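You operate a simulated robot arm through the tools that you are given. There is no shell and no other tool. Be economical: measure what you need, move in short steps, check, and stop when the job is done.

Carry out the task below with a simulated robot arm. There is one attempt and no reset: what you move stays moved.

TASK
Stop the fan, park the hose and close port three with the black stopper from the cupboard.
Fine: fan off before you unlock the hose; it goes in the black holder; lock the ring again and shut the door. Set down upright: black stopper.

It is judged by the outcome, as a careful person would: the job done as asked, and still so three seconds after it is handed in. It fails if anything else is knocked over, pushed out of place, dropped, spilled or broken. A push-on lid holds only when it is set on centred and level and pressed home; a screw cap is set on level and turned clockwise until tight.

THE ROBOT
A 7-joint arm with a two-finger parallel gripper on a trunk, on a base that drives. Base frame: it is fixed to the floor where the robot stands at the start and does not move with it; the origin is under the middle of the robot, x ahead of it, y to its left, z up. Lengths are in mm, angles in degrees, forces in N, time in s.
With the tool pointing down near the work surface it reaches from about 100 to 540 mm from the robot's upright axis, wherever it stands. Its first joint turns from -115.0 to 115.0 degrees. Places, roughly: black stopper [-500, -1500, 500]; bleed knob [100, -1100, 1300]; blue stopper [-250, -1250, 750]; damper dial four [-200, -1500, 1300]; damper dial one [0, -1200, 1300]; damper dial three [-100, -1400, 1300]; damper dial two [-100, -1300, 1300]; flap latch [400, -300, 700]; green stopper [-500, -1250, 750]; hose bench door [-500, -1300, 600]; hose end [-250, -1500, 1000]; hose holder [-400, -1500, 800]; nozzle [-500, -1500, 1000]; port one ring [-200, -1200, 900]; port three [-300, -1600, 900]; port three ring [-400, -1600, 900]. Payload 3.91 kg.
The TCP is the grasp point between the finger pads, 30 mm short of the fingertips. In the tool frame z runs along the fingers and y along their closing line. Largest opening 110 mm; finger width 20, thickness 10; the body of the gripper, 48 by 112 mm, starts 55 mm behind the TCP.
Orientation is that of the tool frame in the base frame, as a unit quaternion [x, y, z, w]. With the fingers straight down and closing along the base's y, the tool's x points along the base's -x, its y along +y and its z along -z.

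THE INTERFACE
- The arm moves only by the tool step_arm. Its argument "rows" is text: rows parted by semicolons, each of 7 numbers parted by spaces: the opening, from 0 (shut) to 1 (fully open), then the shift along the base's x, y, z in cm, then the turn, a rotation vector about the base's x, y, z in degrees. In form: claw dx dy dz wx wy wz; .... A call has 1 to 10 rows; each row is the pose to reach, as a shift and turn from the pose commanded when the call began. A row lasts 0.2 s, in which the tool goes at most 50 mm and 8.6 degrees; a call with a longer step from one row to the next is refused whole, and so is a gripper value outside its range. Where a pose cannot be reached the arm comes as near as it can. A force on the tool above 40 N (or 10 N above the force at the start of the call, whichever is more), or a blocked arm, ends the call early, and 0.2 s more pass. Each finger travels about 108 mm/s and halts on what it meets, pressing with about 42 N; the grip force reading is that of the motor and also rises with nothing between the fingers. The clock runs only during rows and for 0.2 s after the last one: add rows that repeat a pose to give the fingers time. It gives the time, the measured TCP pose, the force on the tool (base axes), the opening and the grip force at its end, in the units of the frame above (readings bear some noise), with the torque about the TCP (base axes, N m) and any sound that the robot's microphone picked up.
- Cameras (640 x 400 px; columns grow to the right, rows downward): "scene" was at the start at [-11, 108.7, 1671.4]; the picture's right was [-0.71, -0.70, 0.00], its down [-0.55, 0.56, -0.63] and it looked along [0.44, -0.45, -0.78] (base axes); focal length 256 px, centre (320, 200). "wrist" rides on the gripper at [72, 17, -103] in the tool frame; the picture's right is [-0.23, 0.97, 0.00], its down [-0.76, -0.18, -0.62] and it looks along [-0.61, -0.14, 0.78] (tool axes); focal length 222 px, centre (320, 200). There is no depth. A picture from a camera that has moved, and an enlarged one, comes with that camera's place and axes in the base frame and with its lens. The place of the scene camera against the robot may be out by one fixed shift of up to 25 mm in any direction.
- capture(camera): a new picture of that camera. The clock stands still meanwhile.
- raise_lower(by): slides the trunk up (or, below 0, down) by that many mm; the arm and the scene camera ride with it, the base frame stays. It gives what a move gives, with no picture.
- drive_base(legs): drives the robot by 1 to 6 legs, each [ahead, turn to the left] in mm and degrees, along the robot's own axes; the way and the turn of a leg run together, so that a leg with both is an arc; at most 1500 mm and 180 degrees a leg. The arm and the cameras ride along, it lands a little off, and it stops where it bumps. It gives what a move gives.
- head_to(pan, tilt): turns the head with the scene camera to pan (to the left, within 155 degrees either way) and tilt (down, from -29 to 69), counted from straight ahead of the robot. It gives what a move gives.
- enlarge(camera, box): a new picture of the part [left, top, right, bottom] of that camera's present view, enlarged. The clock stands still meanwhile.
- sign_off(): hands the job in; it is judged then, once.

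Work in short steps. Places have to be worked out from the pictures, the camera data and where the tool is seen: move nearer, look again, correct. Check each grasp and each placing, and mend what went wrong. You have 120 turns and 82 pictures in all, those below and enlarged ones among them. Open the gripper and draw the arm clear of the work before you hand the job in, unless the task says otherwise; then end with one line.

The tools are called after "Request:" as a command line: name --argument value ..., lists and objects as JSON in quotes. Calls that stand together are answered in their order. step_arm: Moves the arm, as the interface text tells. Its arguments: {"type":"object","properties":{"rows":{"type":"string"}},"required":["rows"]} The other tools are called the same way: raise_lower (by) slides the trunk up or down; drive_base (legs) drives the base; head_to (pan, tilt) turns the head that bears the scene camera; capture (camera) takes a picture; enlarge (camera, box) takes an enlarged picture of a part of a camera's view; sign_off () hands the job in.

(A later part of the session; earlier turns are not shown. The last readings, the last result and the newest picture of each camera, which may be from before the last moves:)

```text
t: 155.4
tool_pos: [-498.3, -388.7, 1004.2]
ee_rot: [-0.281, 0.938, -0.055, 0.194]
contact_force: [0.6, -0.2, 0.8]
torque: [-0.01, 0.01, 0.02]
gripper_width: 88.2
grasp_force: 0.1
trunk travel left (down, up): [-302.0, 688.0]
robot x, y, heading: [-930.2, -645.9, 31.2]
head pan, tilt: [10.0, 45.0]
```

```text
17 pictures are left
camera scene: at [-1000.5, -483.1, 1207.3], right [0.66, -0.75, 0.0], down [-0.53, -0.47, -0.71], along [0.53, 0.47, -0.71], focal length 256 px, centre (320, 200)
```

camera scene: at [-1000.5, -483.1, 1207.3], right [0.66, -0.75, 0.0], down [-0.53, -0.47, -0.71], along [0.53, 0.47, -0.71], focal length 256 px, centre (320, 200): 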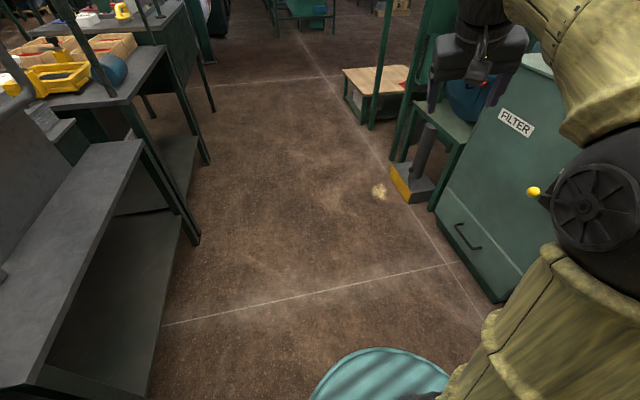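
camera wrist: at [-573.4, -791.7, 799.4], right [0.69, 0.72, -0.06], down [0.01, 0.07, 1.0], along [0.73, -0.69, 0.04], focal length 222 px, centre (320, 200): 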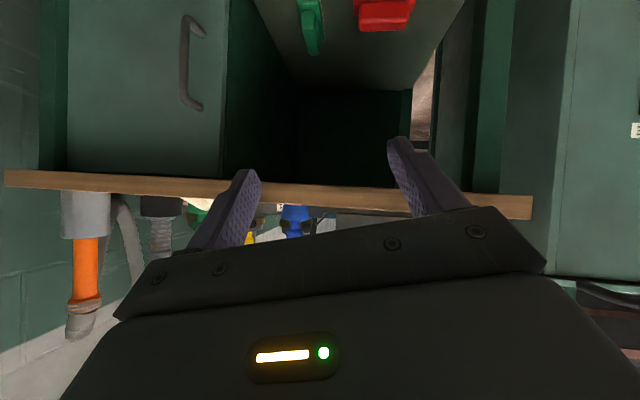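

Free now. Still facing the open floor, I reconfigure the arm: lower to handle height and yaw the tool.

Request:
step_arm --rows "0.8 0.5 0.3 -4.5 0 0 5; 0.8 1 0.6 -9 0 0 10; 0.8 1.5 0.9 -13.5 0 0 15; 0.8 2 1.2 -18 0 0 20; 0.8 2.5 1.5 -22.5 0 0 25; 0.8 3 1.8 -27 0 0 30; 0.8 3.5 2.1 -31.5 0 0 35; 0.8 4 2.4 -36 0 0 40; 0.8 4 2.4 -38 0 0 40; 0.8 4 2.4 -38 0 0 40"

Request:
step_arm --rows "0.8 0 0 0 4.6 -5.3 0; 0.8 0.5 0.3 0 9.2 -10.6 0; 0.8 1 0.6 0 13.8 -15.9 0; 0.8 1.5 0.9 0 17.7 -20.4 0; 0.8 1.5 0.9 0 17.7 -20.4 0"

Request:
capture --camera "scene"

```text
t: 157.6
tool_pos: [-458.6, -364.5, 624.4]
ee_rot: [-0.584, 0.786, 0.015, 0.203]
contact_force: [0.3, -0.6, -0.8]
torque: [0.0, 0.0, 0.01]
gripper_width: 88.2
grasp_force: 0.1
trunk travel left (down, up): [-302.0, 688.0]
robot x, y, heading: [-928.3, -647.5, 31.2]
head pan, tilt: [10.0, 45.0]
```

```text
t: 158.8
tool_pos: [-443.7, -356.2, 624.5]
ee_rot: [-0.54, 0.725, 0.032, 0.425]
contact_force: [0.6, -0.4, 0.3]
torque: [0.01, 0.0, 0.02]
gripper_width: 88.0
grasp_force: 0.0
trunk travel left (down, up): [-302.0, 688.0]
robot x, y, heading: [-925.6, -645.7, 31.3]
head pan, tilt: [10.0, 45.0]
```

```text
16 pictures are left
camera scene: at [-1000.7, -483.2, 1207.4], right [0.66, -0.75, 0.0], down [-0.53, -0.47, -0.71], along [0.53, 0.47, -0.71], focal length 256 px, centre (320, 200)
```

scene: 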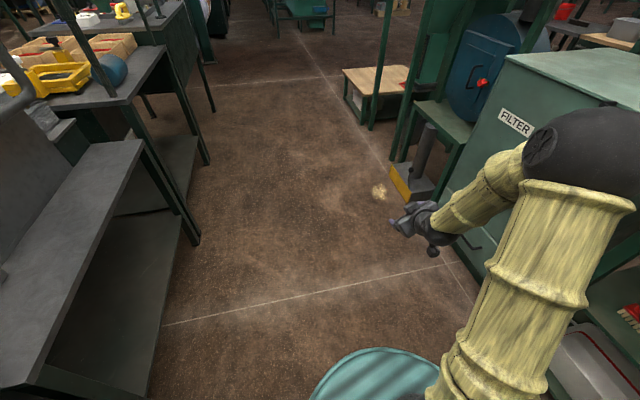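

The arm is now in a good elbow-up pose with no clipping. I turn the base back toward the door.

Request:
drive_base --legs '[[0, -71]]'

Request:
capture --camera "wrist"

```text
t: 163.7
tool_pos: [-495.6, -1009.1, 623.5]
ee_rot: [-0.02, 0.905, -0.22, 0.365]
contact_force: [0.6, 0.2, 0.3]
torque: [0.01, -0.01, 0.0]
gripper_width: 87.8
grasp_force: 0.1
trunk travel left (down, up): [-302.0, 688.0]
robot x, y, heading: [-926.5, -647.5, -40.0]
head pan, tilt: [10.0, 45.0]
```

```text
15 pictures are left
camera wrist: at [-614.3, -968.0, 635.0], right [0.29, 0.92, -0.25], down [0.12, 0.23, 0.97], along [0.95, -0.31, -0.05], focal length 222 px, centre (320, 200)
```

wrist: 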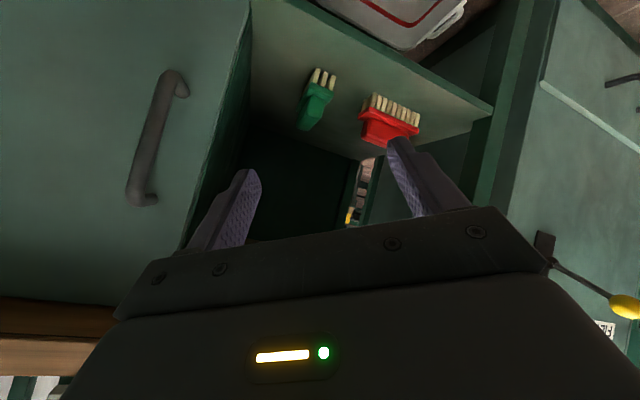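

Handle triangulates to (-462, -1194, 607). The tool is rolled ~32° off; I level its closing axis while moving to the pre-grasp point.

Request:
step_arm --rows "0.8 -0.5 -3.5 1 5.4 -3.1 -5.1; 0.8 -1 -7 2 10.8 -6.2 -10.2; 0.8 -1.6 -10.5 3 16.3 -9.3 -15.4; 0.8 -2.2 -14 4 21.7 -12.4 -20.5; 0.8 -2.4 -15.1 4 21.7 -12.4 -20.5; 0.8 -2.4 -15.1 4 21.7 -12.4 -20.5"

Request:
capture --camera "wrist"

```text
t: 165.1
tool_pos: [-519.2, -1160.0, 663.9]
ee_rot: [0.233, 0.874, -0.109, 0.412]
contact_force: [0.5, 1.1, 0.0]
torque: [0.0, 0.01, -0.01]
gripper_width: 87.8
grasp_force: 0.1
trunk travel left (down, up): [-302.0, 688.0]
robot x, y, heading: [-924.9, -644.1, -39.7]
head pan, tilt: [10.0, 45.0]
```

```text
14 pictures are left
camera wrist: at [-618.6, -1082.2, 673.0], right [0.61, 0.77, 0.18], down [-0.08, -0.16, 0.98], along [0.79, -0.61, -0.03], focal length 222 px, centre (320, 200)
```

wrist: 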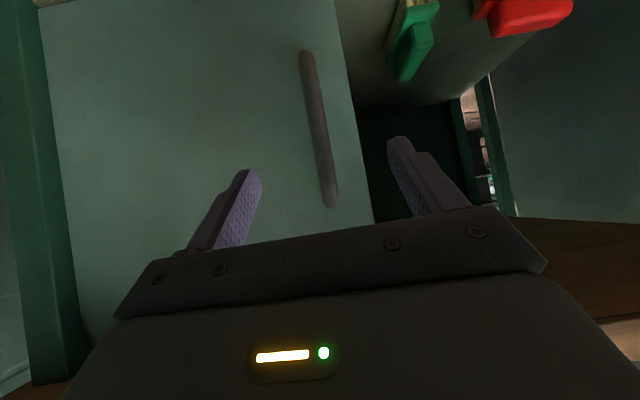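

Handle lies exactly on the tool axis. I advance 78 mm and close.

Request:
step_arm --rows "0.8 2 -1.1 -1.9 0 0 0; 0.8 3.8 -2.2 -3.6 0 0 0; 0.8 5.2 -3 -4.9 0 0 0; 0.8 5.2 -3 -4.9 0 0 0; 0.4 5.2 -3 -4.9 0 0 0; 0 5.2 -3 -4.9 0 0 0; 0 5.2 -3 -4.9 0 0 0; 0 5.2 -3 -4.9 0 0 0; 0 5.2 -3 -4.9 0 0 0"

```text
t: 165.9
tool_pos: [-472.3, -1187.4, 618.3]
ee_rot: [0.234, 0.875, -0.111, 0.41]
contact_force: [-19.0, 19.2, 15.1]
torque: [-0.66, 0.17, -1.07]
gripper_width: 83.8
grasp_force: 0.1
trunk travel left (down, up): [-302.0, 688.0]
robot x, y, heading: [-926.0, -647.4, -39.7]
head pan, tilt: [10.0, 45.0]
stopped in row 4: the force on the tool passed its limit at 50 N (the readings are from after the stop); the commanded pose is now the measured one
```

Fingertips touched the door. I back 5 mm and close on the handle.

Request:
step_arm --rows "0.8 -0.4 0.25 0.3 0 0 0; 0.4 -0.4 0.25 0.3 0 0 0; 0 -0.4 0.25 0.3 0 0 0; 0 -0.4 0.25 0.3 0 0 0; 0 -0.4 0.25 0.3 0 0 0; 0 -0.4 0.25 0.3 0 0 0"

Request:
capture --camera "wrist"

```text
t: 167.3
tool_pos: [-473.2, -1185.5, 617.0]
ee_rot: [0.233, 0.876, -0.108, 0.409]
contact_force: [6.6, 19.9, -6.2]
torque: [-0.61, -0.72, -0.04]
gripper_width: 13.7
grasp_force: 44.7
trunk travel left (down, up): [-302.0, 688.0]
robot x, y, heading: [-928.2, -646.9, -39.8]
head pan, tilt: [10.0, 45.0]
```

```text
13 pictures are left
camera wrist: at [-572.5, -1107.5, 627.4], right [0.61, 0.77, 0.18], down [-0.08, -0.16, 0.98], along [0.79, -0.61, -0.04], focal length 222 px, centre (320, 200)
```

wrist: 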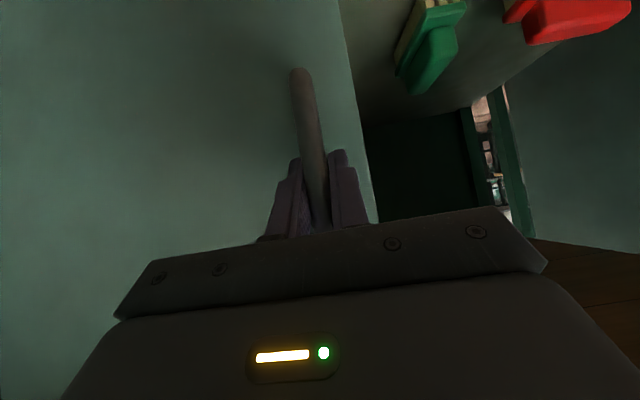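

Handle held. I pull the door along its arc, yawing with it, to about 35°.

Request:
step_arm --rows "0 -2.4 1 0 0 0 5; 0 -4.6 1.6 0 0 0 10; 0 -7 2.1 0 0 0 15; 0 -9.4 2.3 0 0 0 20; 0 -11.8 2.4 0 0 0 25; 0 -14.3 2.3 0 0 0 30; 0 -16.7 2 0 0 0 35; 0 -16.7 2 0 0 0 35"

Request:
capture --camera "wrist"

```text
t: 168.0
tool_pos: [-516.4, -1166.5, 618.4]
ee_rot: [0.151, 0.893, -0.069, 0.417]
contact_force: [1.6, 4.0, 1.3]
torque: [-0.02, 0.31, 0.1]
gripper_width: 13.7
grasp_force: 45.2
trunk travel left (down, up): [-302.0, 688.0]
robot x, y, heading: [-928.6, -646.6, -39.6]
head pan, tilt: [10.0, 45.0]
stopped in row 3: the force on the tool passed its limit at 42 N (the readings are from after the stop); the commanded pose is now the measured one
```

```text
12 pictures are left
camera wrist: at [-629.1, -1108.5, 627.9], right [0.46, 0.87, 0.18], down [-0.05, -0.18, 0.98], along [0.89, -0.46, -0.04], focal length 222 px, centre (320, 200)
```

wrist: 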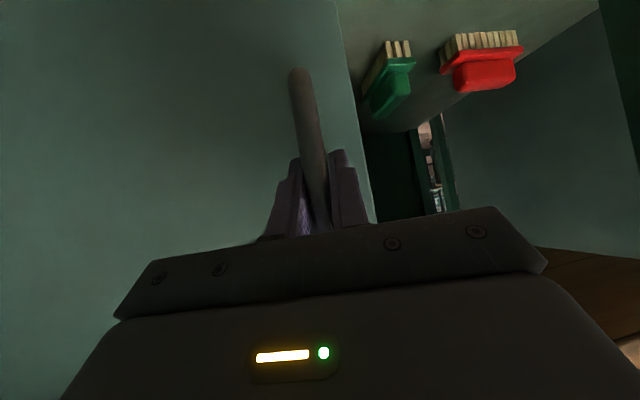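

The door is opening (~10°). I continue along the arc with gentler steps.

Request:
step_arm --rows "0 -1.2 0.2 0 0 0 2.5; 0 -2.4 0.45 0 0 0 5; 0 -3.6 0.6 0 0 0 7.5; 0 -4.8 0.7 0 0 0 10; 0 -6 0.8 0 0 0 12.5; 0 -7.3 0.8 0 0 0 15; 0 -8.5 0.75 0 0 0 17.5; 0 -9.7 0.65 0 0 0 20; 0 -10.9 0.5 0 0 0 22.5; 0 -12.1 0.3 0 0 0 25"

Request:
step_arm --rows "0 -1.2 -0.2 0 0 0 2.5; 0 -2.4 -0.5 0 0 0 5; 0 -3.5 -0.9 0 0 0 7.5; 0 -4.6 -1.3 0 0 0 10; 0 -5.6 -1.8 0 0 0 12.5; 0 -6.6 -2.3 0 0 0 15; 0 -7.6 -2.8 0 0 0 17.5; 0 -8.6 -3.4 0 0 0 20"

Request:
head_to --pan -10 --tilt 50

Request:
capture --camera "scene"

```text
t: 169.1
tool_pos: [-562.5, -1152.6, 617.8]
ee_rot: [0.068, 0.904, -0.027, 0.421]
contact_force: [2.1, 5.9, 5.1]
torque: [-0.58, 0.29, 0.09]
gripper_width: 13.3
grasp_force: 45.3
trunk travel left (down, up): [-302.0, 688.0]
robot x, y, heading: [-927.9, -644.3, -39.6]
head pan, tilt: [10.0, 45.0]
stopped in row 5: the force on the tool passed its limit at 43 N (the readings are from after the stop); the commanded pose is now the measured one
```

```text
t: 169.6
tool_pos: [-578.1, -1151.3, 616.8]
ee_rot: [0.031, 0.907, -0.008, 0.42]
contact_force: [2.1, 7.4, 5.6]
torque: [-1.13, 0.32, 0.11]
gripper_width: 13.9
grasp_force: 45.0
trunk travel left (down, up): [-302.0, 688.0]
robot x, y, heading: [-927.9, -648.1, -39.5]
head pan, tilt: [10.0, 45.0]
stopped in row 2: the force on the tool passed its limit at 46 N (the readings are from after the stop); the commanded pose is now the measured one
```

```text
t: 170.4
tool_pos: [-579.4, -1150.8, 616.9]
ee_rot: [0.032, 0.907, -0.007, 0.42]
contact_force: [2.2, 15.3, 11.6]
torque: [-1.3, -0.56, 0.02]
gripper_width: 14.1
grasp_force: 44.9
trunk travel left (down, up): [-302.0, 688.0]
robot x, y, heading: [-925.8, -644.6, -39.6]
head pan, tilt: [-10.0, 50.0]
```

```text
11 pictures are left
camera scene: at [-830.9, -537.0, 1200.5], right [-0.76, -0.65, 0.0], down [-0.5, 0.58, -0.64], along [0.42, -0.49, -0.77], focal length 256 px, centre (320, 200)
```

scene: 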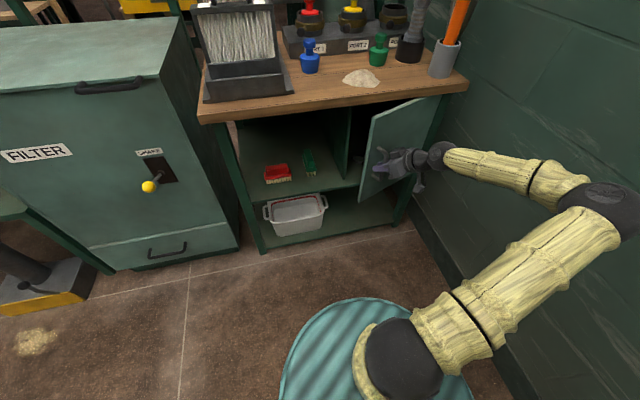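

Door is ~33° open. I release, retreat, yaw back and bring closed fingers to the left of the door edge to push it from inside.

Request:
step_arm --rows "0.4 0 0 0 0 0 0; 0.6 0 0 0 0 0 0; 0.6 -2.5 0 2 0 0 0; 0.6 -5 0 4 0 0 0; 0.6 -7.5 0.5 5 0 0 -4; 0.4 -8 3 5 0 0 -12; 0.2 -7 6 5 0 0 -20; 0 -5 9 4 0 0 -28; 0 -3 11 2 0 0 -36; 0 -2.2 11.4 0 0 0 -40"

Request:
step_arm --rows "0 2.5 -1.5 0 0 0 0; 0 5 -3 0 0 0 0; 0 7.5 -4.5 0 0 0 0; 0 9.5 -5.5 0 0 0 0; 0 8 -8.5 0 0 0 0; 0 6.5 -11.5 0 0 0 0; 0 4.5 -15 0 0 0 0"

Request:
capture --camera "wrist"

```text
t: 172.7
tool_pos: [-601.2, -1038.0, 616.7]
ee_rot: [0.343, 0.84, -0.152, 0.392]
contact_force: [-0.2, 0.5, -0.1]
torque: [-0.04, 0.0, 0.0]
gripper_width: 0.0
grasp_force: 37.5
trunk travel left (down, up): [-302.0, 688.0]
robot x, y, heading: [-928.7, -648.0, -39.3]
head pan, tilt: [-10.0, 50.0]
```

```text
t: 173.9
tool_pos: [-512.7, -1115.8, 611.9]
ee_rot: [0.33, 0.848, -0.14, 0.392]
contact_force: [1.3, 4.8, -0.2]
torque: [-0.03, 0.0, 0.0]
gripper_width: 0.1
grasp_force: 37.6
trunk travel left (down, up): [-302.0, 688.0]
robot x, y, heading: [-926.2, -643.4, -39.4]
head pan, tilt: [-10.0, 50.0]
stopped in row 6: the force on the tool passed its limit at 59 N (the readings are from after the stop); the commanded pose is now the measured one
```

```text
10 pictures are left
camera wrist: at [-594.1, -1019.4, 624.9], right [0.76, 0.62, 0.19], down [-0.11, -0.17, 0.98], along [0.64, -0.77, -0.06], focal length 222 px, centre (320, 200)
```

wrist: 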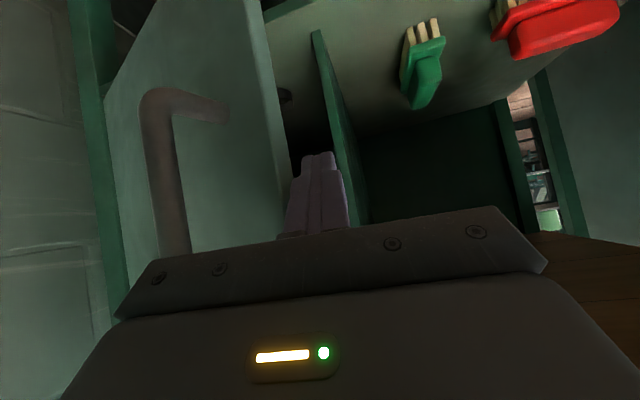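

My finger is in the gap but the wide hand bumped the door. I back off slightly and roll the tool ~84° so the hand is narrow sideways.

Request:
step_arm --rows "0 -1.5 2 1 4.8 -4.2 -5.5; 0 -2.5 3 1 9.6 -8.3 -11; 0 -2.5 3 1 14.4 -12.5 -16.5; 0 -2.5 3 1 19.2 -16.7 -22; 0 -2.5 3 1 24 -20.9 -27.6; 0 -2.5 3 1 28.8 -25 -33; 0 -2.5 3 1 33.6 -29.2 -38.6; 0 -2.5 3 1 38.4 -33.4 -44; 0 -2.5 3 1 43.2 -37.5 -49.6; 0 -2.5 3 1 48 -41.7 -55.1"

Request:
step_arm --rows "0 2 -2 -1 0 0 0; 0 4.2 -5.1 -1 0 0 0; 0 3.4 -7 -1 0 0 0; 0 2.2 -8.9 -1 0 0 0; 0 0 -8.6 -1 0 0 0; 0 -2.5 -8.2 -1 0 0 0; 0 -5.4 -7.7 -1 0 0 0; 0 -9 -8.1 -1 0 0 0; 0 -12.4 -8.6 -1 0 0 0"

Request:
capture --camera "scene"

```text
t: 176.1
tool_pos: [-539.3, -1087.7, 622.7]
ee_rot: [0.814, 0.406, 0.159, 0.383]
contact_force: [0.6, -1.2, -0.4]
torque: [0.01, -0.02, -0.01]
gripper_width: 0.2
grasp_force: 37.6
trunk travel left (down, up): [-302.0, 688.0]
robot x, y, heading: [-930.5, -647.7, -39.3]
head pan, tilt: [-10.0, 50.0]
```

```text
t: 176.8
tool_pos: [-489.0, -1119.1, 609.7]
ee_rot: [0.807, 0.424, 0.165, 0.377]
contact_force: [1.6, 7.1, -2.0]
torque: [-0.51, 0.12, -0.05]
gripper_width: 0.0
grasp_force: 38.1
trunk travel left (down, up): [-302.0, 688.0]
robot x, y, heading: [-929.4, -647.7, -39.3]
head pan, tilt: [-10.0, 50.0]
stopped in row 3: the force on the tool passed its limit at 52 N (the readings are from after the stop); the commanded pose is now the measured one
```

```text
9 pictures are left
camera scene: at [-831.1, -537.5, 1200.3], right [-0.76, -0.65, 0.0], down [-0.5, 0.58, -0.64], along [0.42, -0.49, -0.77], focal length 256 px, centre (320, 200)
```

scene: 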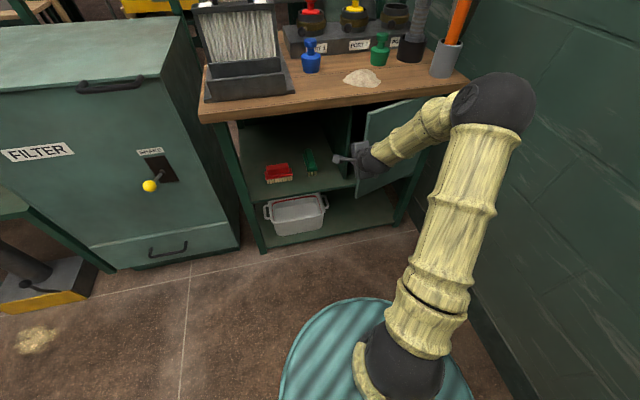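

The push was blocked; I check with the wrist camera what the finger meets.

Request:
capture --camera "wrist"

```text
8 pictures are left
camera wrist: at [-496.7, -1018.9, 686.8], right [0.41, -0.53, 0.74], down [-0.91, -0.26, 0.32], along [0.02, -0.81, -0.59], focal length 222 px, centre (320, 200)
```

wrist: 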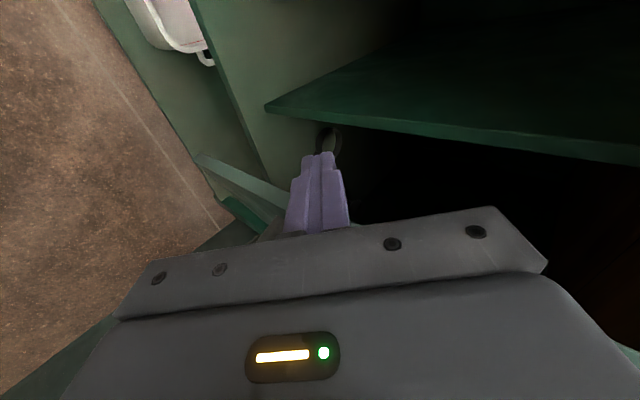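

The finger is in the gap beside the divider; the hand was pressing the door's edge. I back off a touch, yaw the finger to point behind the door, then draw it outward.

Request:
step_arm --rows "0 0.3 1 0 0 0 0; 0 0.3 1 0 0 0 -8; 0 0.3 1 0 0 0 -16; 0 0.3 1 0 0 0 -24; 0 0.3 1 0 0 0 -32; 0 0.3 1 0 0 0 -40; 0 0.3 0.6 0 0 0 -48; 0 0.2 0 0 0 0 -54; 0 0.2 0 0 0 0 -54"

Request:
step_arm --rows "0 -0.5 -0.9 0 0 0 0; 0 -1 -1.8 0 0 0 0; 0 -3 -0.6 0 0 0 0; 0 -5 0.6 0 0 0 0; 0 -7 1.6 0 0 0 0; 0 -9 2.4 0 0 0 0; 0 -11 3 0 0 0 0"

Request:
capture --camera "scene"

```text
t: 178.8
tool_pos: [-488.5, -1123.3, 611.0]
ee_rot: [0.911, 0.01, -0.025, 0.412]
contact_force: [0.6, 0.6, 0.1]
torque: [-0.03, -0.04, -0.01]
gripper_width: 0.1
grasp_force: 37.5
trunk travel left (down, up): [-302.0, 688.0]
robot x, y, heading: [-928.0, -646.7, -39.2]
head pan, tilt: [-10.0, 50.0]
```

```text
t: 180.4
tool_pos: [-598.5, -1092.2, 611.4]
ee_rot: [0.911, 0.009, -0.024, 0.412]
contact_force: [0.2, 0.2, -0.3]
torque: [-0.02, 0.02, 0.0]
gripper_width: 0.0
grasp_force: 38.2
trunk travel left (down, up): [-302.0, 688.0]
robot x, y, heading: [-925.7, -643.8, -39.1]
head pan, tilt: [-10.0, 50.0]
```

```text
7 pictures are left
camera scene: at [-830.8, -538.4, 1200.5], right [-0.76, -0.65, 0.0], down [-0.5, 0.58, -0.64], along [0.42, -0.49, -0.77], focal length 256 px, centre (320, 200)
```

scene: 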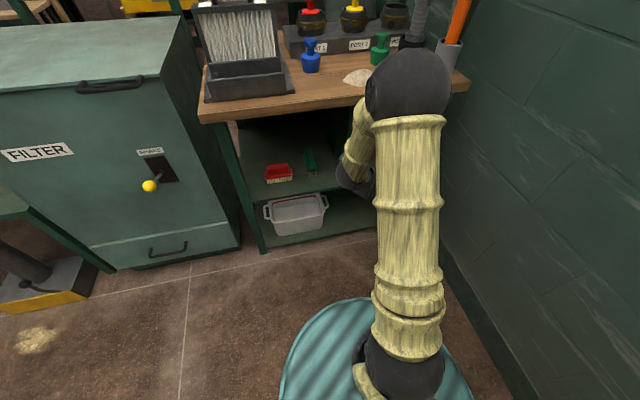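

No resistance felt; I check with the wrist camera whether the door came along.

Request:
capture --camera "wrist"

```text
6 pictures are left
camera wrist: at [-520.2, -1026.2, 687.2], right [-0.19, -0.64, 0.74], down [-0.74, 0.59, 0.32], along [-0.64, -0.49, -0.59], focal length 222 px, centre (320, 200)
```

wrist: 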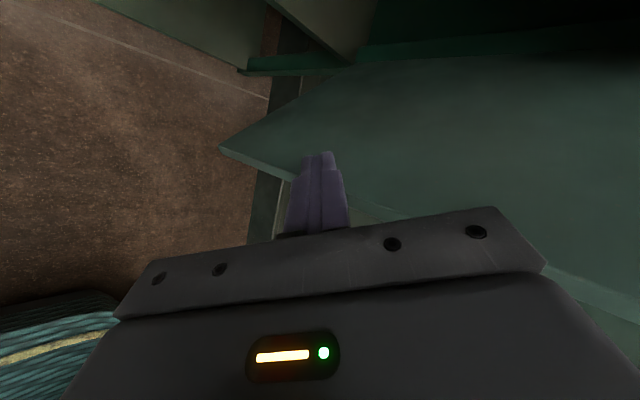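

The finger is behind the door edge and the door has come to ~35°. I continue the arc to swing it wide open.

Request:
step_arm --rows "0 -1.8 -0.6 0 0 0 3; 0 -3.6 -1.3 0 0 0 6; 0 -5.4 -2 0 0 0 9; 0 -7.2 -2.6 0 0 0 12; 0 -9 -3.2 0 0 0 15; 0 -10.8 -3.8 0 0 0 18; 0 -12.5 -4.6 0 0 0 21; 0 -14.2 -5.5 0 0 0 24; 0 -16 -6.6 0 0 0 27; 0 -17.6 -7.8 0 0 0 30"

Request:
step_arm --rows "0 -1.6 -1.2 0 0 0 0; 0 -3.1 -2.6 0 0 0 0; 0 -4.5 -4 0 0 0 0; 0 -4.5 -4 0 0 0 0"

```text
t: 182.4
tool_pos: [-756.1, -1150.8, 610.8]
ee_rot: [0.887, 0.213, 0.069, 0.404]
contact_force: [-10.5, 21.2, 9.0]
torque: [-1.64, -0.7, -0.3]
gripper_width: 0.0
grasp_force: 37.7
trunk travel left (down, up): [-302.0, 688.0]
robot x, y, heading: [-926.5, -648.6, -39.3]
head pan, tilt: [-10.0, 50.0]
stopped in row 9: the force on the tool passed its limit at 44 N (the readings are from after the stop); the commanded pose is now the measured one
```

```text
t: 182.8
tool_pos: [-776.4, -1161.8, 609.3]
ee_rot: [0.889, 0.209, 0.068, 0.401]
contact_force: [-10.6, 14.7, 5.4]
torque: [-1.25, -0.65, -0.36]
gripper_width: 0.0
grasp_force: 37.9
trunk travel left (down, up): [-302.0, 688.0]
robot x, y, heading: [-927.4, -645.9, -39.3]
head pan, tilt: [-10.0, 50.0]
stopped in row 2: the force on the tool passed its limit at 44 N (the readings are from after the stop); the commanded pose is now the measured one
```

The door is about 70° open and at its limit. I withdraw from it, unroll the tool and look into the cupboard.

Request:
step_arm --rows "0 2 1.5 0 -2.4 5.8 5.6; 0 4 3 0 -4.9 11.5 11.2; 0 6 4.5 0.5 -7.3 17.3 16.8; 0 8 6 1 -9.7 23 22.4; 0.2 10 7.5 1.5 -12.2 28.8 28.1; 0.4 12 8.5 2 -14.6 34.5 33.7; 0.6 14 9.5 2.5 -17 40.3 39.3; 0.6 15.5 10 3 -19.4 46 44.9; 0.6 17 10 3 -21.9 51.8 50.5; 0.6 18 10 3 -24.3 57.5 56.1"

Request:
capture --camera "wrist"

```text
t: 185.0
tool_pos: [-594.9, -1063.9, 639.2]
ee_rot: [0.52, 0.751, -0.218, 0.343]
contact_force: [-0.6, -0.8, -1.1]
torque: [0.05, 0.02, 0.02]
gripper_width: 65.9
grasp_force: 0.0
trunk travel left (down, up): [-302.0, 688.0]
robot x, y, heading: [-933.9, -642.8, -39.2]
head pan, tilt: [-10.0, 50.0]
```

```text
5 pictures are left
camera wrist: at [-624.8, -941.3, 654.2], right [0.96, 0.21, 0.2], down [-0.18, -0.12, 0.98], along [0.23, -0.97, -0.08], focal length 222 px, centre (320, 200)
```

wrist: 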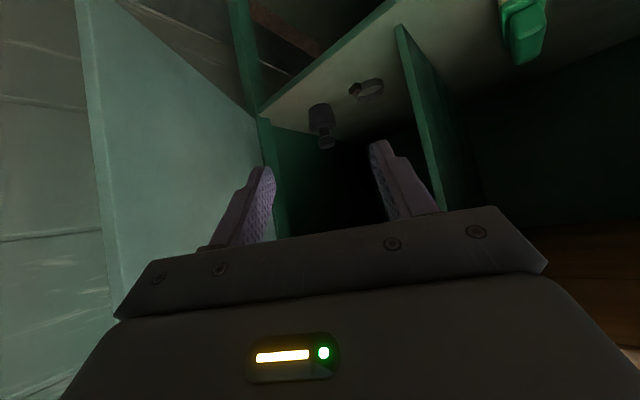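

I see the black stopper standing at the cupboard's right, about (-465, -1425), base z≈400, with a hose clip beside it. I drive 150 mm nearer, then reach in toward it.

Request:
drive_base --legs '[[150, 0]]'

Request:
step_arm --rows "0.7 -0.8 -4 -1 0 0 0; 0.75 -1.6 -8 -3 0 0 0; 0.75 -2.2 -12 -5 0 0 0; 0.75 -2.6 -15.5 -7.5 0 0 0; 0.75 -2.6 -17 -9.5 0 0 0; 0.75 -2.6 -17 -9.5 0 0 0"

Request:
capture --camera "wrist"

```text
t: 186.5
tool_pos: [-476.9, -1159.4, 638.6]
ee_rot: [0.521, 0.751, -0.218, 0.343]
contact_force: [-0.3, 0.9, -0.4]
torque: [0.0, -0.01, -0.01]
gripper_width: 66.0
grasp_force: 0.1
trunk travel left (down, up): [-302.0, 688.0]
robot x, y, heading: [-809.7, -745.4, -39.2]
head pan, tilt: [-10.0, 50.0]
```

```text
t: 187.9
tool_pos: [-499.3, -1330.6, 542.1]
ee_rot: [0.52, 0.751, -0.218, 0.343]
contact_force: [-0.3, 0.4, -0.5]
torque: [-0.02, -0.02, 0.03]
gripper_width: 82.5
grasp_force: 0.1
trunk travel left (down, up): [-302.0, 688.0]
robot x, y, heading: [-803.5, -742.6, -39.2]
head pan, tilt: [-10.0, 50.0]
```

```text
4 pictures are left
camera wrist: at [-528.8, -1208.1, 558.2], right [0.96, 0.21, 0.2], down [-0.18, -0.12, 0.98], along [0.23, -0.97, -0.08], focal length 222 px, centre (320, 200)
```

wrist: 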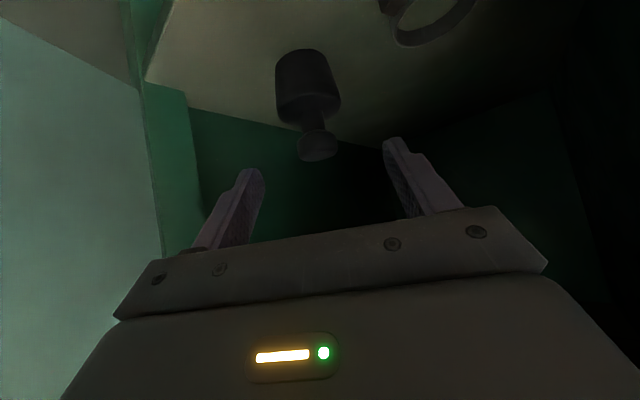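

Knob is at about (-476, -1400, 490). I advance so the knob sits between the pads and close.

Request:
step_arm --rows "0.75 0.6 -1.8 -1.2 0 0 0; 0.75 1.2 -3.6 -2.4 0 0 0; 0.75 1.8 -5.4 -3.7 0 0 0; 0.75 2.2 -6.5 -4.6 0 0 0; 0.75 2.2 -6.5 -4.6 0 0 0; 0.4 2.2 -6.5 -4.6 0 0 0; 0 2.2 -6.5 -4.6 0 0 0; 0 2.2 -6.5 -4.6 0 0 0; 0 2.2 -6.5 -4.6 0 0 0; 0 2.2 -6.5 -4.6 0 0 0"

```text
t: 190.1
tool_pos: [-478.3, -1397.8, 496.9]
ee_rot: [0.52, 0.751, -0.218, 0.344]
contact_force: [-0.3, -0.4, 0.0]
torque: [-0.01, -0.01, -0.03]
gripper_width: 35.9
grasp_force: 42.3
trunk travel left (down, up): [-302.0, 688.0]
robot x, y, heading: [-804.2, -740.7, -38.9]
head pan, tilt: [-10.0, 50.0]
```

Gripped (36 mm). I lift it, withdraw from the cupboard along the same path, and back the base off.

Request:
step_arm --rows "0 0 0 1.5 0 0 0; 0 0 0 4 0 0 0; 0 -0.8 2.5 6 0 0 0; 0 -1.6 5.5 8 0 0 0; 0 -2.2 9 10 0 0 0; 0 -1.8 13 12 0 0 0; 0 -1.2 17 14 0 0 0; 0 -0.5 20.5 15.5 0 0 0; 0 0 23.5 16.5 0 0 0; 0 0 23.8 16.5 0 0 0"

Request:
drive_base --legs '[[-150, 0]]'

Request:
raise_lower --by 300

```text
t: 192.3
tool_pos: [-480.3, -1158.8, 662.0]
ee_rot: [0.521, 0.751, -0.217, 0.343]
contact_force: [-0.3, -0.1, -1.1]
torque: [0.02, -0.01, -0.04]
gripper_width: 35.7
grasp_force: 41.7
trunk travel left (down, up): [-302.0, 688.0]
robot x, y, heading: [-805.0, -739.2, -39.2]
head pan, tilt: [-10.0, 50.0]
```

```text
t: 193.8
tool_pos: [-597.4, -1061.4, 661.5]
ee_rot: [0.519, 0.752, -0.217, 0.344]
contact_force: [-0.4, 0.4, -0.3]
torque: [0.01, 0.01, 0.02]
gripper_width: 35.9
grasp_force: 41.5
trunk travel left (down, up): [-302.0, 688.0]
robot x, y, heading: [-927.4, -647.3, -39.1]
head pan, tilt: [-10.0, 50.0]
```

```text
t: 196.8
tool_pos: [-597.2, -1061.9, 961.6]
ee_rot: [0.52, 0.751, -0.218, 0.344]
contact_force: [-0.8, -0.3, -0.7]
torque: [0.02, 0.0, 0.01]
gripper_width: 35.7
grasp_force: 41.8
trunk travel left (down, up): [-602.0, 388.0]
robot x, y, heading: [-926.7, -645.3, -39.1]
head pan, tilt: [-10.0, 50.0]
```

Stopper is held. I raise the arm to 1095, then drive ahead 320 mm so the stopper comes over the bench.

Request:
step_arm --rows "0 0 0 4 0 0 0; 0 0 0 8 0 0 0; 0 0 0 12 0 0 0; 0 0 0 13.5 0 0 0; 0 0 0 13.5 0 0 0"

Request:
drive_base --legs '[[315, 0]]'

Request:
step_arm --rows "0 0.6 -4.2 -0.5 0 0 0; 0 1.2 -8.4 -1 0 0 0; 0 1.8 -12.6 -1.5 0 0 0; 0 2.4 -16.8 -2 0 0 0; 0 2.4 -16.8 -2 0 0 0"

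Request:
capture --camera "wrist"

```text
t: 198.1
tool_pos: [-597.3, -1060.1, 1097.6]
ee_rot: [0.519, 0.752, -0.217, 0.344]
contact_force: [0.2, -0.6, -1.0]
torque: [0.01, 0.01, 0.03]
gripper_width: 35.6
grasp_force: 41.9
trunk travel left (down, up): [-602.0, 388.0]
robot x, y, heading: [-926.7, -645.2, -39.3]
head pan, tilt: [-10.0, 50.0]
```

```text
t: 200.4
tool_pos: [-351.9, -1255.5, 1096.1]
ee_rot: [0.518, 0.752, -0.217, 0.344]
contact_force: [0.4, 0.2, -0.8]
torque: [0.02, -0.01, 0.03]
gripper_width: 36.2
grasp_force: 41.7
trunk travel left (down, up): [-602.0, 388.0]
robot x, y, heading: [-683.8, -843.7, -38.7]
head pan, tilt: [-10.0, 50.0]
```

```text
t: 201.6
tool_pos: [-328.9, -1422.9, 1074.9]
ee_rot: [0.518, 0.753, -0.216, 0.345]
contact_force: [0.5, -1.2, -1.6]
torque: [0.02, 0.02, 0.02]
gripper_width: 35.8
grasp_force: 41.8
trunk travel left (down, up): [-602.0, 388.0]
robot x, y, heading: [-682.1, -844.3, -38.6]
head pan, tilt: [-10.0, 50.0]
```

```text
3 pictures are left
camera wrist: at [-358.8, -1301.0, 1090.5], right [0.96, 0.22, 0.2], down [-0.18, -0.12, 0.98], along [0.24, -0.97, -0.08], focal length 222 px, centre (320, 200)
```

wrist: 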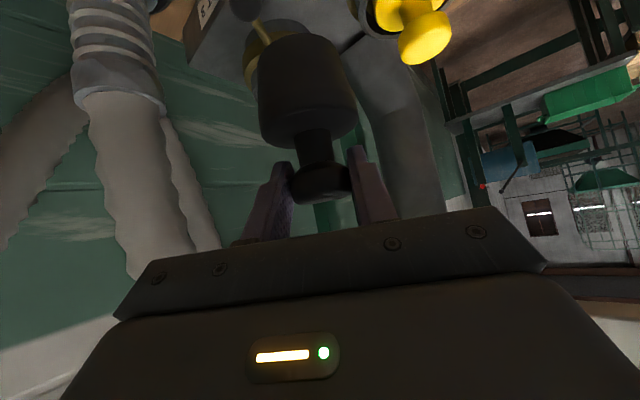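

The stopper hangs upright. I bring it over port 3 (best estimate (-306, -1556), rim ≈925) and lower gently, feeling for the rim.

Request:
step_arm --rows "0 0.7 -4 -1 0 0 0; 0 1.4 -8 -2 0 0 0; 0 2.2 -12 -3 0 0 0; 0 2.2 -13 -3.5 0 0 0; 0 2.2 -13 -3.5 0 0 0"

Request:
step_arm --rows "0 0 0 -0.8 0 0 0; 0 0 0 -1.6 0 0 0; 0 0 0 -2.2 0 0 0; 0 0 0 -2.8 0 0 0; 0 0 0 -3.4 0 0 0; 0 0 0 -4 0 0 0; 0 0 0 -4.6 0 0 0; 0 0 0 -5.2 0 0 0; 0 0 0 -5.8 0 0 0"

```text
t: 202.8
tool_pos: [-305.6, -1554.8, 1041.5]
ee_rot: [0.518, 0.753, -0.216, 0.344]
contact_force: [0.0, 0.3, -1.0]
torque: [-0.01, 0.02, 0.0]
gripper_width: 35.8
grasp_force: 41.9
trunk travel left (down, up): [-602.0, 388.0]
robot x, y, heading: [-679.1, -840.4, -38.7]
head pan, tilt: [-10.0, 50.0]
```

```text
t: 204.8
tool_pos: [-306.8, -1554.2, 983.7]
ee_rot: [0.518, 0.753, -0.217, 0.344]
contact_force: [-0.5, -1.9, -1.1]
torque: [-0.05, 0.04, -0.02]
gripper_width: 35.8
grasp_force: 41.6
trunk travel left (down, up): [-602.0, 388.0]
robot x, y, heading: [-684.6, -842.6, -38.8]
head pan, tilt: [-10.0, 50.0]
```

It slipped in freely (bottom ~35 mm below the rim). I continue down until it seats.

Request:
step_arm --rows "0 0 0 -0.5 0 0 0; 0 0 0 -1 0 0 0; 0 0 0 -1.4 0 0 0; 0 0 0 -1.8 0 0 0; 0 0 0 -2.2 0 0 0; 0 0 0 -2.6 0 0 0; 0 0 0 -3 0 0 0; 0 0 0 -3.4 0 0 0"

Request:
capture --camera "wrist"

```text
t: 206.2
tool_pos: [-306.8, -1555.8, 973.0]
ee_rot: [0.514, 0.749, -0.223, 0.353]
contact_force: [-2.6, 3.7, 13.9]
torque: [0.36, 0.32, -0.09]
gripper_width: 35.8
grasp_force: 42.1
trunk travel left (down, up): [-602.0, 388.0]
robot x, y, heading: [-685.8, -842.7, -38.8]
head pan, tilt: [-10.0, 50.0]
stopped in row 6: the force on the tool passed its limit at 42 N (the readings are from after the stop); the commanded pose is now the measured one
```

```text
2 pictures are left
camera wrist: at [-337.2, -1432.7, 983.6], right [0.95, 0.22, 0.2], down [-0.18, -0.1, 0.98], along [0.24, -0.97, -0.05], focal length 222 px, centre (320, 200)
```

wrist: 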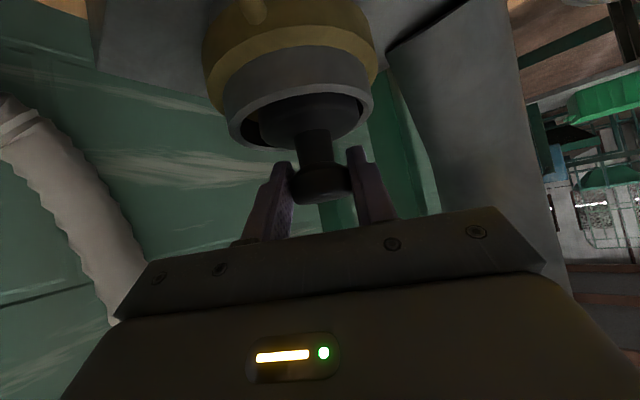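

It appears seated in the bore but slightly to the right. I nudge 3 mm left and press down again to be sure it is home.

Request:
step_arm --rows "0 -0.15 0 0 -0.5 -0.3 0; 0 -0.3 0 0 0 0 0; 0 -0.3 0 -0.3 0 0 0; 0 -0.3 0 -0.6 0 0 0; 0 -0.3 0 -0.9 0 0 0; 0 -0.3 0 -1.2 0 0 0; 0 -0.3 0 -1.5 0 0 0"

```text
t: 207.3
tool_pos: [-307.0, -1555.8, 971.6]
ee_rot: [0.513, 0.747, -0.224, 0.359]
contact_force: [-4.9, 9.6, 13.2]
torque: [0.68, 0.33, -0.02]
gripper_width: 35.9
grasp_force: 42.4
trunk travel left (down, up): [-602.0, 388.0]
robot x, y, heading: [-682.7, -846.9, -39.0]
head pan, tilt: [-10.0, 50.0]
stopped in row 5: the force on the tool passed its limit at 41 N (the readings are from after the stop); the commanded pose is now the measured one
```

It is hard-seated. I release, retreat along the tool axis and close the fingers; then steepen the tool and press down on the knob from above.

Request:
step_arm --rows "0.3 0 0 0 0 0 0; 0.6 0 0 0 0 0 0; 0.6 0 0 0 0 0 0; 0.6 -0.9 2.1 1.9 0 0 0; 0.6 -1.8 4.2 3.9 0 0 0; 0.6 -2.7 6.3 6 0 0 0; 0.3 -2.7 6.3 9 0 0 0; 0 -2.7 6.3 12 0 0 0; 0 -2.7 6.3 12 0 0 0; 0 -2.7 6.3 12 0 0 0"

Request:
step_arm --rows "0 0 0 0 6.1 2.6 -2; 0 0 0 0 12.2 5.2 -4; 0 0.7 -1.4 0 18.2 7.7 -6; 0 1.4 -2.8 0 24.3 10.3 -8; 0 2 -4.2 -1 30.4 12.9 -10; 0 2.7 -5.7 -2.5 30.4 12.9 -10; 0 2.7 -5.7 -2.5 30.4 12.9 -10"

```text
t: 209.5
tool_pos: [-334.4, -1495.0, 1088.9]
ee_rot: [0.514, 0.748, -0.224, 0.356]
contact_force: [-0.5, 0.9, -0.4]
torque: [-0.01, -0.01, 0.0]
gripper_width: 0.0
grasp_force: 37.9
trunk travel left (down, up): [-602.0, 388.0]
robot x, y, heading: [-686.9, -846.2, -38.7]
head pan, tilt: [-10.0, 50.0]
```

```text
t: 211.1
tool_pos: [-319.8, -1522.4, 1058.7]
ee_rot: [0.623, 0.768, -0.105, 0.104]
contact_force: [0.4, 0.1, 0.4]
torque: [0.02, -0.01, -0.03]
gripper_width: 0.0
grasp_force: 38.1
out of reach, approached as far as the arm can: row 5, 6, 7
trunk travel left (down, up): [-602.0, 388.0]
robot x, y, heading: [-685.1, -845.3, -38.7]
head pan, tilt: [-10.0, 50.0]
```

Steeper isn't reachable right over the knob, but it suits the lever. I move to the front-left side of the lever, lower behind it, then sweep it back to the right to lock.

Request:
step_arm --rows "0 0.1 2 -2 0 0 0; 0 0.3 4 -5 0 0 0; 0 0.3 4 -9 0 0 0; 0 0.3 4 -12.5 0 0 0; 0 0.3 4 -15.6 0 0 0; 0 0.3 4 -15.6 0 0 0"

Request:
step_arm --rows "0 -0.9 -0.3 0 0 0 0; 0 -1.8 -0.76 0 0 0 0; 0 -2.8 -1.3 0 0 0 0; 0 -3.7 -2.1 0 0 0 0; 0 -4.5 -3 0 0 0 0; 0 -5.1 -4 0 0 0 0; 0 -5.4 -4.9 0 0 0 0; 0 -5.6 -5.4 0 0 0 0"

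```text
t: 212.5
tool_pos: [-316.2, -1483.5, 902.1]
ee_rot: [0.623, 0.768, -0.106, 0.105]
contact_force: [0.1, -0.4, 0.5]
torque: [-0.04, 0.01, -0.01]
gripper_width: 0.0
grasp_force: 37.4
trunk travel left (down, up): [-602.0, 388.0]
robot x, y, heading: [-683.9, -846.9, -38.4]
head pan, tilt: [-10.0, 50.0]
```

```text
t: 214.3
tool_pos: [-372.5, -1537.5, 903.2]
ee_rot: [0.623, 0.768, -0.106, 0.104]
contact_force: [-0.1, 0.6, 0.1]
torque: [0.0, -0.03, -0.01]
gripper_width: 0.0
grasp_force: 37.7
trunk travel left (down, up): [-602.0, 388.0]
robot x, y, heading: [-682.8, -839.0, -38.7]
head pan, tilt: [-10.0, 50.0]
```

No stop felt yet; I push a little further along the arc to find the lock stop.

Request:
step_arm --rows "0 -0.1 -0.8 0 0 0 0; 0 -0.1 -1.4 0 0 0 0; 0 -0.1 -2 0 0 0 0; 0 0 -2.6 0 0 0 0"

```text
t: 214.9
tool_pos: [-373.7, -1540.9, 902.8]
ee_rot: [0.623, 0.77, -0.099, 0.099]
contact_force: [-4.0, 21.6, 9.5]
torque: [-0.05, 0.06, -0.2]
gripper_width: 0.2
grasp_force: 37.4
trunk travel left (down, up): [-602.0, 388.0]
robot x, y, heading: [-680.5, -841.6, -38.8]
head pan, tilt: [-10.0, 50.0]
stopped in row 2: the force on the tool passed its limit at 47 N (the readings are from after the stop); the commanded pose is now the measured one
```

The lever hit its stop at the original locked position. I back off, lift clear and retrace out over the bench.

Request:
step_arm --rows "0 0.4 1.2 0 0 0 0; 0 0.6 1.6 3 0 0 0; 0 0.8 1.8 7 0 0 0; 0 1.5 2 11 0 0 0; 0 3 3 15 0 0 0; 0 4 6 18 0 0 0; 0 4.2 10 19 0 0 0; 0 4 14 19 0 0 0; 0 3 18 19 0 0 0; 0 2.5 22.5 19 0 0 0"

Request:
step_arm --rows "0 -1 4.5 0 0 0 0; 0 -5 7 0 0 0 0; 0 -10 7 0 0 0 0; 0 -15 7 0 0 0 0; 0 -20 7 0 0 0 0; 0 -25 7 0 0 0 0; 0 -30 7 0 0 0 0; 0 -34 6 0 0 0 0; 0 -38 4.5 0 0 0 0; 0 -41 3 0 0 0 0"

```text
t: 217.1
tool_pos: [-347.6, -1319.2, 1090.5]
ee_rot: [0.623, 0.769, -0.099, 0.099]
contact_force: [0.3, -0.1, -0.1]
torque: [0.02, 0.01, -0.01]
gripper_width: 0.2
grasp_force: 37.4
trunk travel left (down, up): [-602.0, 388.0]
robot x, y, heading: [-686.4, -844.1, -38.8]
head pan, tilt: [-10.0, 50.0]
```

```text
t: 219.3
tool_pos: [-757.8, -1291.4, 1089.9]
ee_rot: [0.623, 0.77, -0.099, 0.098]
contact_force: [-0.3, -0.3, 0.7]
torque: [0.0, -0.01, -0.01]
gripper_width: 0.1
grasp_force: 37.5
trunk travel left (down, up): [-602.0, 388.0]
robot x, y, heading: [-683.6, -839.2, -38.8]
head pan, tilt: [-10.0, 50.0]
```

I lower the trunk and look down at the door with the head camera.

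Request:
raise_lower --by -170

Request:
head_to --pan -45 --tilt 60

Request:
capture --camera "scene"

```text
t: 221.2
tool_pos: [-758.0, -1291.1, 920.3]
ee_rot: [0.624, 0.769, -0.099, 0.098]
contact_force: [-0.3, 0.0, 0.1]
torque: [0.03, 0.01, -0.01]
gripper_width: 0.0
grasp_force: 37.7
trunk travel left (down, up): [-432.0, 558.0]
robot x, y, heading: [-681.8, -841.5, -38.7]
head pan, tilt: [-10.0, 50.0]
```

```text
t: 222.3
tool_pos: [-756.0, -1291.0, 918.2]
ee_rot: [0.623, 0.769, -0.1, 0.098]
contact_force: [-1.2, 0.4, -0.2]
torque: [0.02, 0.0, 0.02]
gripper_width: 0.1
grasp_force: 37.5
trunk travel left (down, up): [-432.0, 558.0]
robot x, y, heading: [-680.9, -842.7, -38.8]
head pan, tilt: [-45.0, 60.0]
```

```text
1 pictures are left
camera scene: at [-631.5, -742.8, 1317.9], right [-0.99, -0.11, 0.0], down [-0.1, 0.86, -0.5], along [0.06, -0.5, -0.87], focal length 256 px, centre (320, 200)
```

scene: 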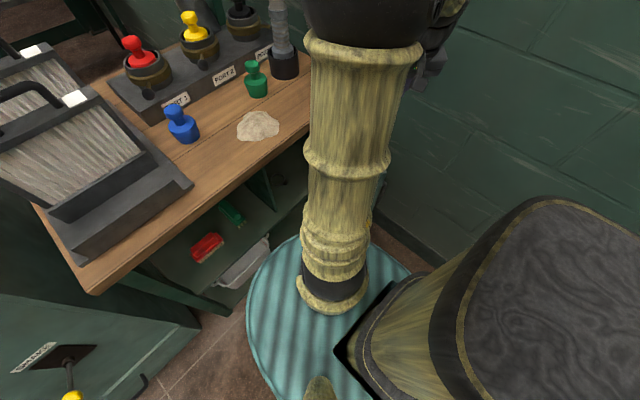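

The arm hides the door, but port 3 now shows the black stopper. By my geometry the finger is ~45 mm outside the door's outer face; I lower carefully beside it.

Request:
step_arm --rows "0 0 0 -3 0 0 0; 0 0 0 -6 0 0 0; 0 0 0 -9 0 0 0; 0 0 0 -12 0 0 0; 0 0 0 -15 0 0 0; 0 0 0 -17 0 0 0; 0 0 0 -18.5 0 0 0; 0 0 0 -18.5 0 0 0"

```text
t: 223.9
tool_pos: [-759.7, -1291.7, 742.6]
ee_rot: [0.624, 0.767, -0.105, 0.103]
contact_force: [-4.4, 8.4, 22.2]
torque: [0.78, -1.3, 0.56]
gripper_width: 0.1
grasp_force: 37.6
trunk travel left (down, up): [-432.0, 558.0]
robot x, y, heading: [-684.5, -844.5, -38.7]
head pan, tilt: [-45.0, 60.0]
stopped in row 8: the force on the tool passed its limit at 46 N (the readings are from after the stop); the commanded pose is now the measured one
```

The hand rests on the door's top edge while the finger is outside the face. I raise 1 cm and push the door along its closing arc to ~33°.

Request:
step_arm --rows "0 0 0 1 0 0 0; 0 1.5 1 1.2 0 0 0; 0 3 2.1 1.2 0 0 0; 0 5.1 3.6 1.2 0 0 0; 0 7.4 4.9 1.2 0 0 0; 0 10 5.9 1.2 0 0 0; 0 12.8 6.6 1.2 0 0 0; 0 15.4 7 1.2 0 0 0; 0 15.4 7 1.2 0 0 0"

```text
t: 225.9
tool_pos: [-603.7, -1222.8, 752.7]
ee_rot: [0.624, 0.768, -0.104, 0.102]
contact_force: [-0.5, -0.2, -0.4]
torque: [0.0, -0.01, -0.03]
gripper_width: 0.1
grasp_force: 37.6
trunk travel left (down, up): [-432.0, 558.0]
robot x, y, heading: [-683.3, -846.6, -38.9]
head pan, tilt: [-45.0, 60.0]
```

No resistance, so the door is following. I push it a bit further, back off, and reverse the base 200 mm so I can finish with a flatter tool.

Request:
step_arm --rows "0 2 0 0 0 0 0; 0 3.6 0 0 0 0 0; 0 3.6 0 0 0 0 0; 0 0 2 0 0 0 0; 0 -3 4 3 0 0 0; 0 -3 7 6 0 0 0; 0 -1 10 7 0 0 0; 0 1 13 7 0 0 0"

Request:
drive_base --legs '[[-200, 0]]'

Request:
step_arm --rows "0 4 -2.5 0 -4 -2 4; 0 8 -4.5 0 -8 -4 8; 0 11.5 -6.5 0 -12 -6 12; 0 14 -8 -1 -16 -9 16; 0 15.5 -8.5 -3 -20 -11 20; 0 15.5 -8.5 -6 -24 -14 24; 0 15.5 -8.5 -9 -26 -17 28; 0 15.5 -8.5 -12 -26 -19 30; 0 15.5 -8.5 -15 -26 -19 30; 0 15.5 -8.5 -16.5 -26 -19 30"

```text
t: 227.7
tool_pos: [-586.4, -1127.1, 856.7]
ee_rot: [0.624, 0.768, -0.103, 0.101]
contact_force: [-0.3, -0.2, 1.0]
torque: [0.03, 0.02, -0.01]
gripper_width: 0.0
grasp_force: 37.5
out of reach, approached as far as the arm can: row 5, 6, 7, 8
trunk travel left (down, up): [-432.0, 558.0]
robot x, y, heading: [-683.8, -842.0, -38.8]
head pan, tilt: [-45.0, 60.0]
```

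```text
t: 229.5
tool_pos: [-742.1, -1002.1, 857.8]
ee_rot: [0.625, 0.768, -0.103, 0.1]
contact_force: [-0.2, 0.3, 0.3]
torque: [-0.01, 0.0, 0.02]
gripper_width: 0.0
grasp_force: 37.8
trunk travel left (down, up): [-432.0, 558.0]
robot x, y, heading: [-838.3, -716.3, -38.9]
head pan, tilt: [-45.0, 60.0]
```

```text
t: 231.7
tool_pos: [-574.9, -1123.1, 695.1]
ee_rot: [0.376, 0.832, -0.138, 0.383]
contact_force: [-0.1, 0.6, -0.1]
torque: [-0.04, 0.01, 0.0]
gripper_width: 0.0
grasp_force: 38.0
out of reach, approached as far as the arm can: row 6, 7, 8, 9, 10
trunk travel left (down, up): [-432.0, 558.0]
robot x, y, heading: [-836.5, -717.1, -38.9]
head pan, tilt: [-45.0, 60.0]
```

The tool is flat enough and near the door edge. I step back and right of the handle, then push the door shut with the fingertips until it stops.

Request:
step_arm --rows "0 -2 1.3 -0.5 0 0 0; 0 -4 1 -1 0 0 0; 0 -6 -1.5 -2 0 0 0; 0 -7.2 -3.7 -3 0 0 0; 0 -4.5 -5.2 -3 0 0 0; 0 -1.5 -6.8 -3 0 0 0; 0 1.5 -8.4 -3 0 0 0; 0 4 -9.7 -3 0 0 0; 0 6.5 -11 -3 0 0 0; 0 8 -11.8 -3 0 0 0"

Request:
step_arm --rows "0 0.5 -0.3 0 0 0 0; 0 1 -0.6 0 0 0 0; 0 1.5 -0.9 0 0 0 0; 0 2 -1.2 0 0 0 0; 0 2.5 -1.5 0 0 0 0; 0 3 -1.9 0 0 0 0"

```text
t: 233.9
tool_pos: [-502.3, -1237.4, 662.8]
ee_rot: [0.381, 0.833, -0.139, 0.377]
contact_force: [-14.6, 18.4, 19.3]
torque: [-0.02, -0.37, 0.25]
gripper_width: 0.1
grasp_force: 37.0
out of reach, approached as far as the arm can: row 1, 2
trunk travel left (down, up): [-432.0, 558.0]
robot x, y, heading: [-841.9, -718.6, -39.0]
head pan, tilt: [-45.0, 60.0]
stopped in row 10: the force on the tool passed its limit at 49 N (the readings are from after the stop); the commanded pose is now the measured one
```

```text
t: 234.2
tool_pos: [-503.5, -1236.9, 663.2]
ee_rot: [0.382, 0.834, -0.138, 0.375]
contact_force: [-13.9, 18.8, 20.4]
torque: [-0.06, -0.31, 0.26]
gripper_width: 0.0
grasp_force: 37.8
trunk travel left (down, up): [-432.0, 558.0]
robot x, y, heading: [-839.1, -717.2, -39.1]
head pan, tilt: [-45.0, 60.0]
stopped in row 1: the force on the tool passed its limit at 46 N (the readings are from after the stop); the commanded pose is now the measured one
```

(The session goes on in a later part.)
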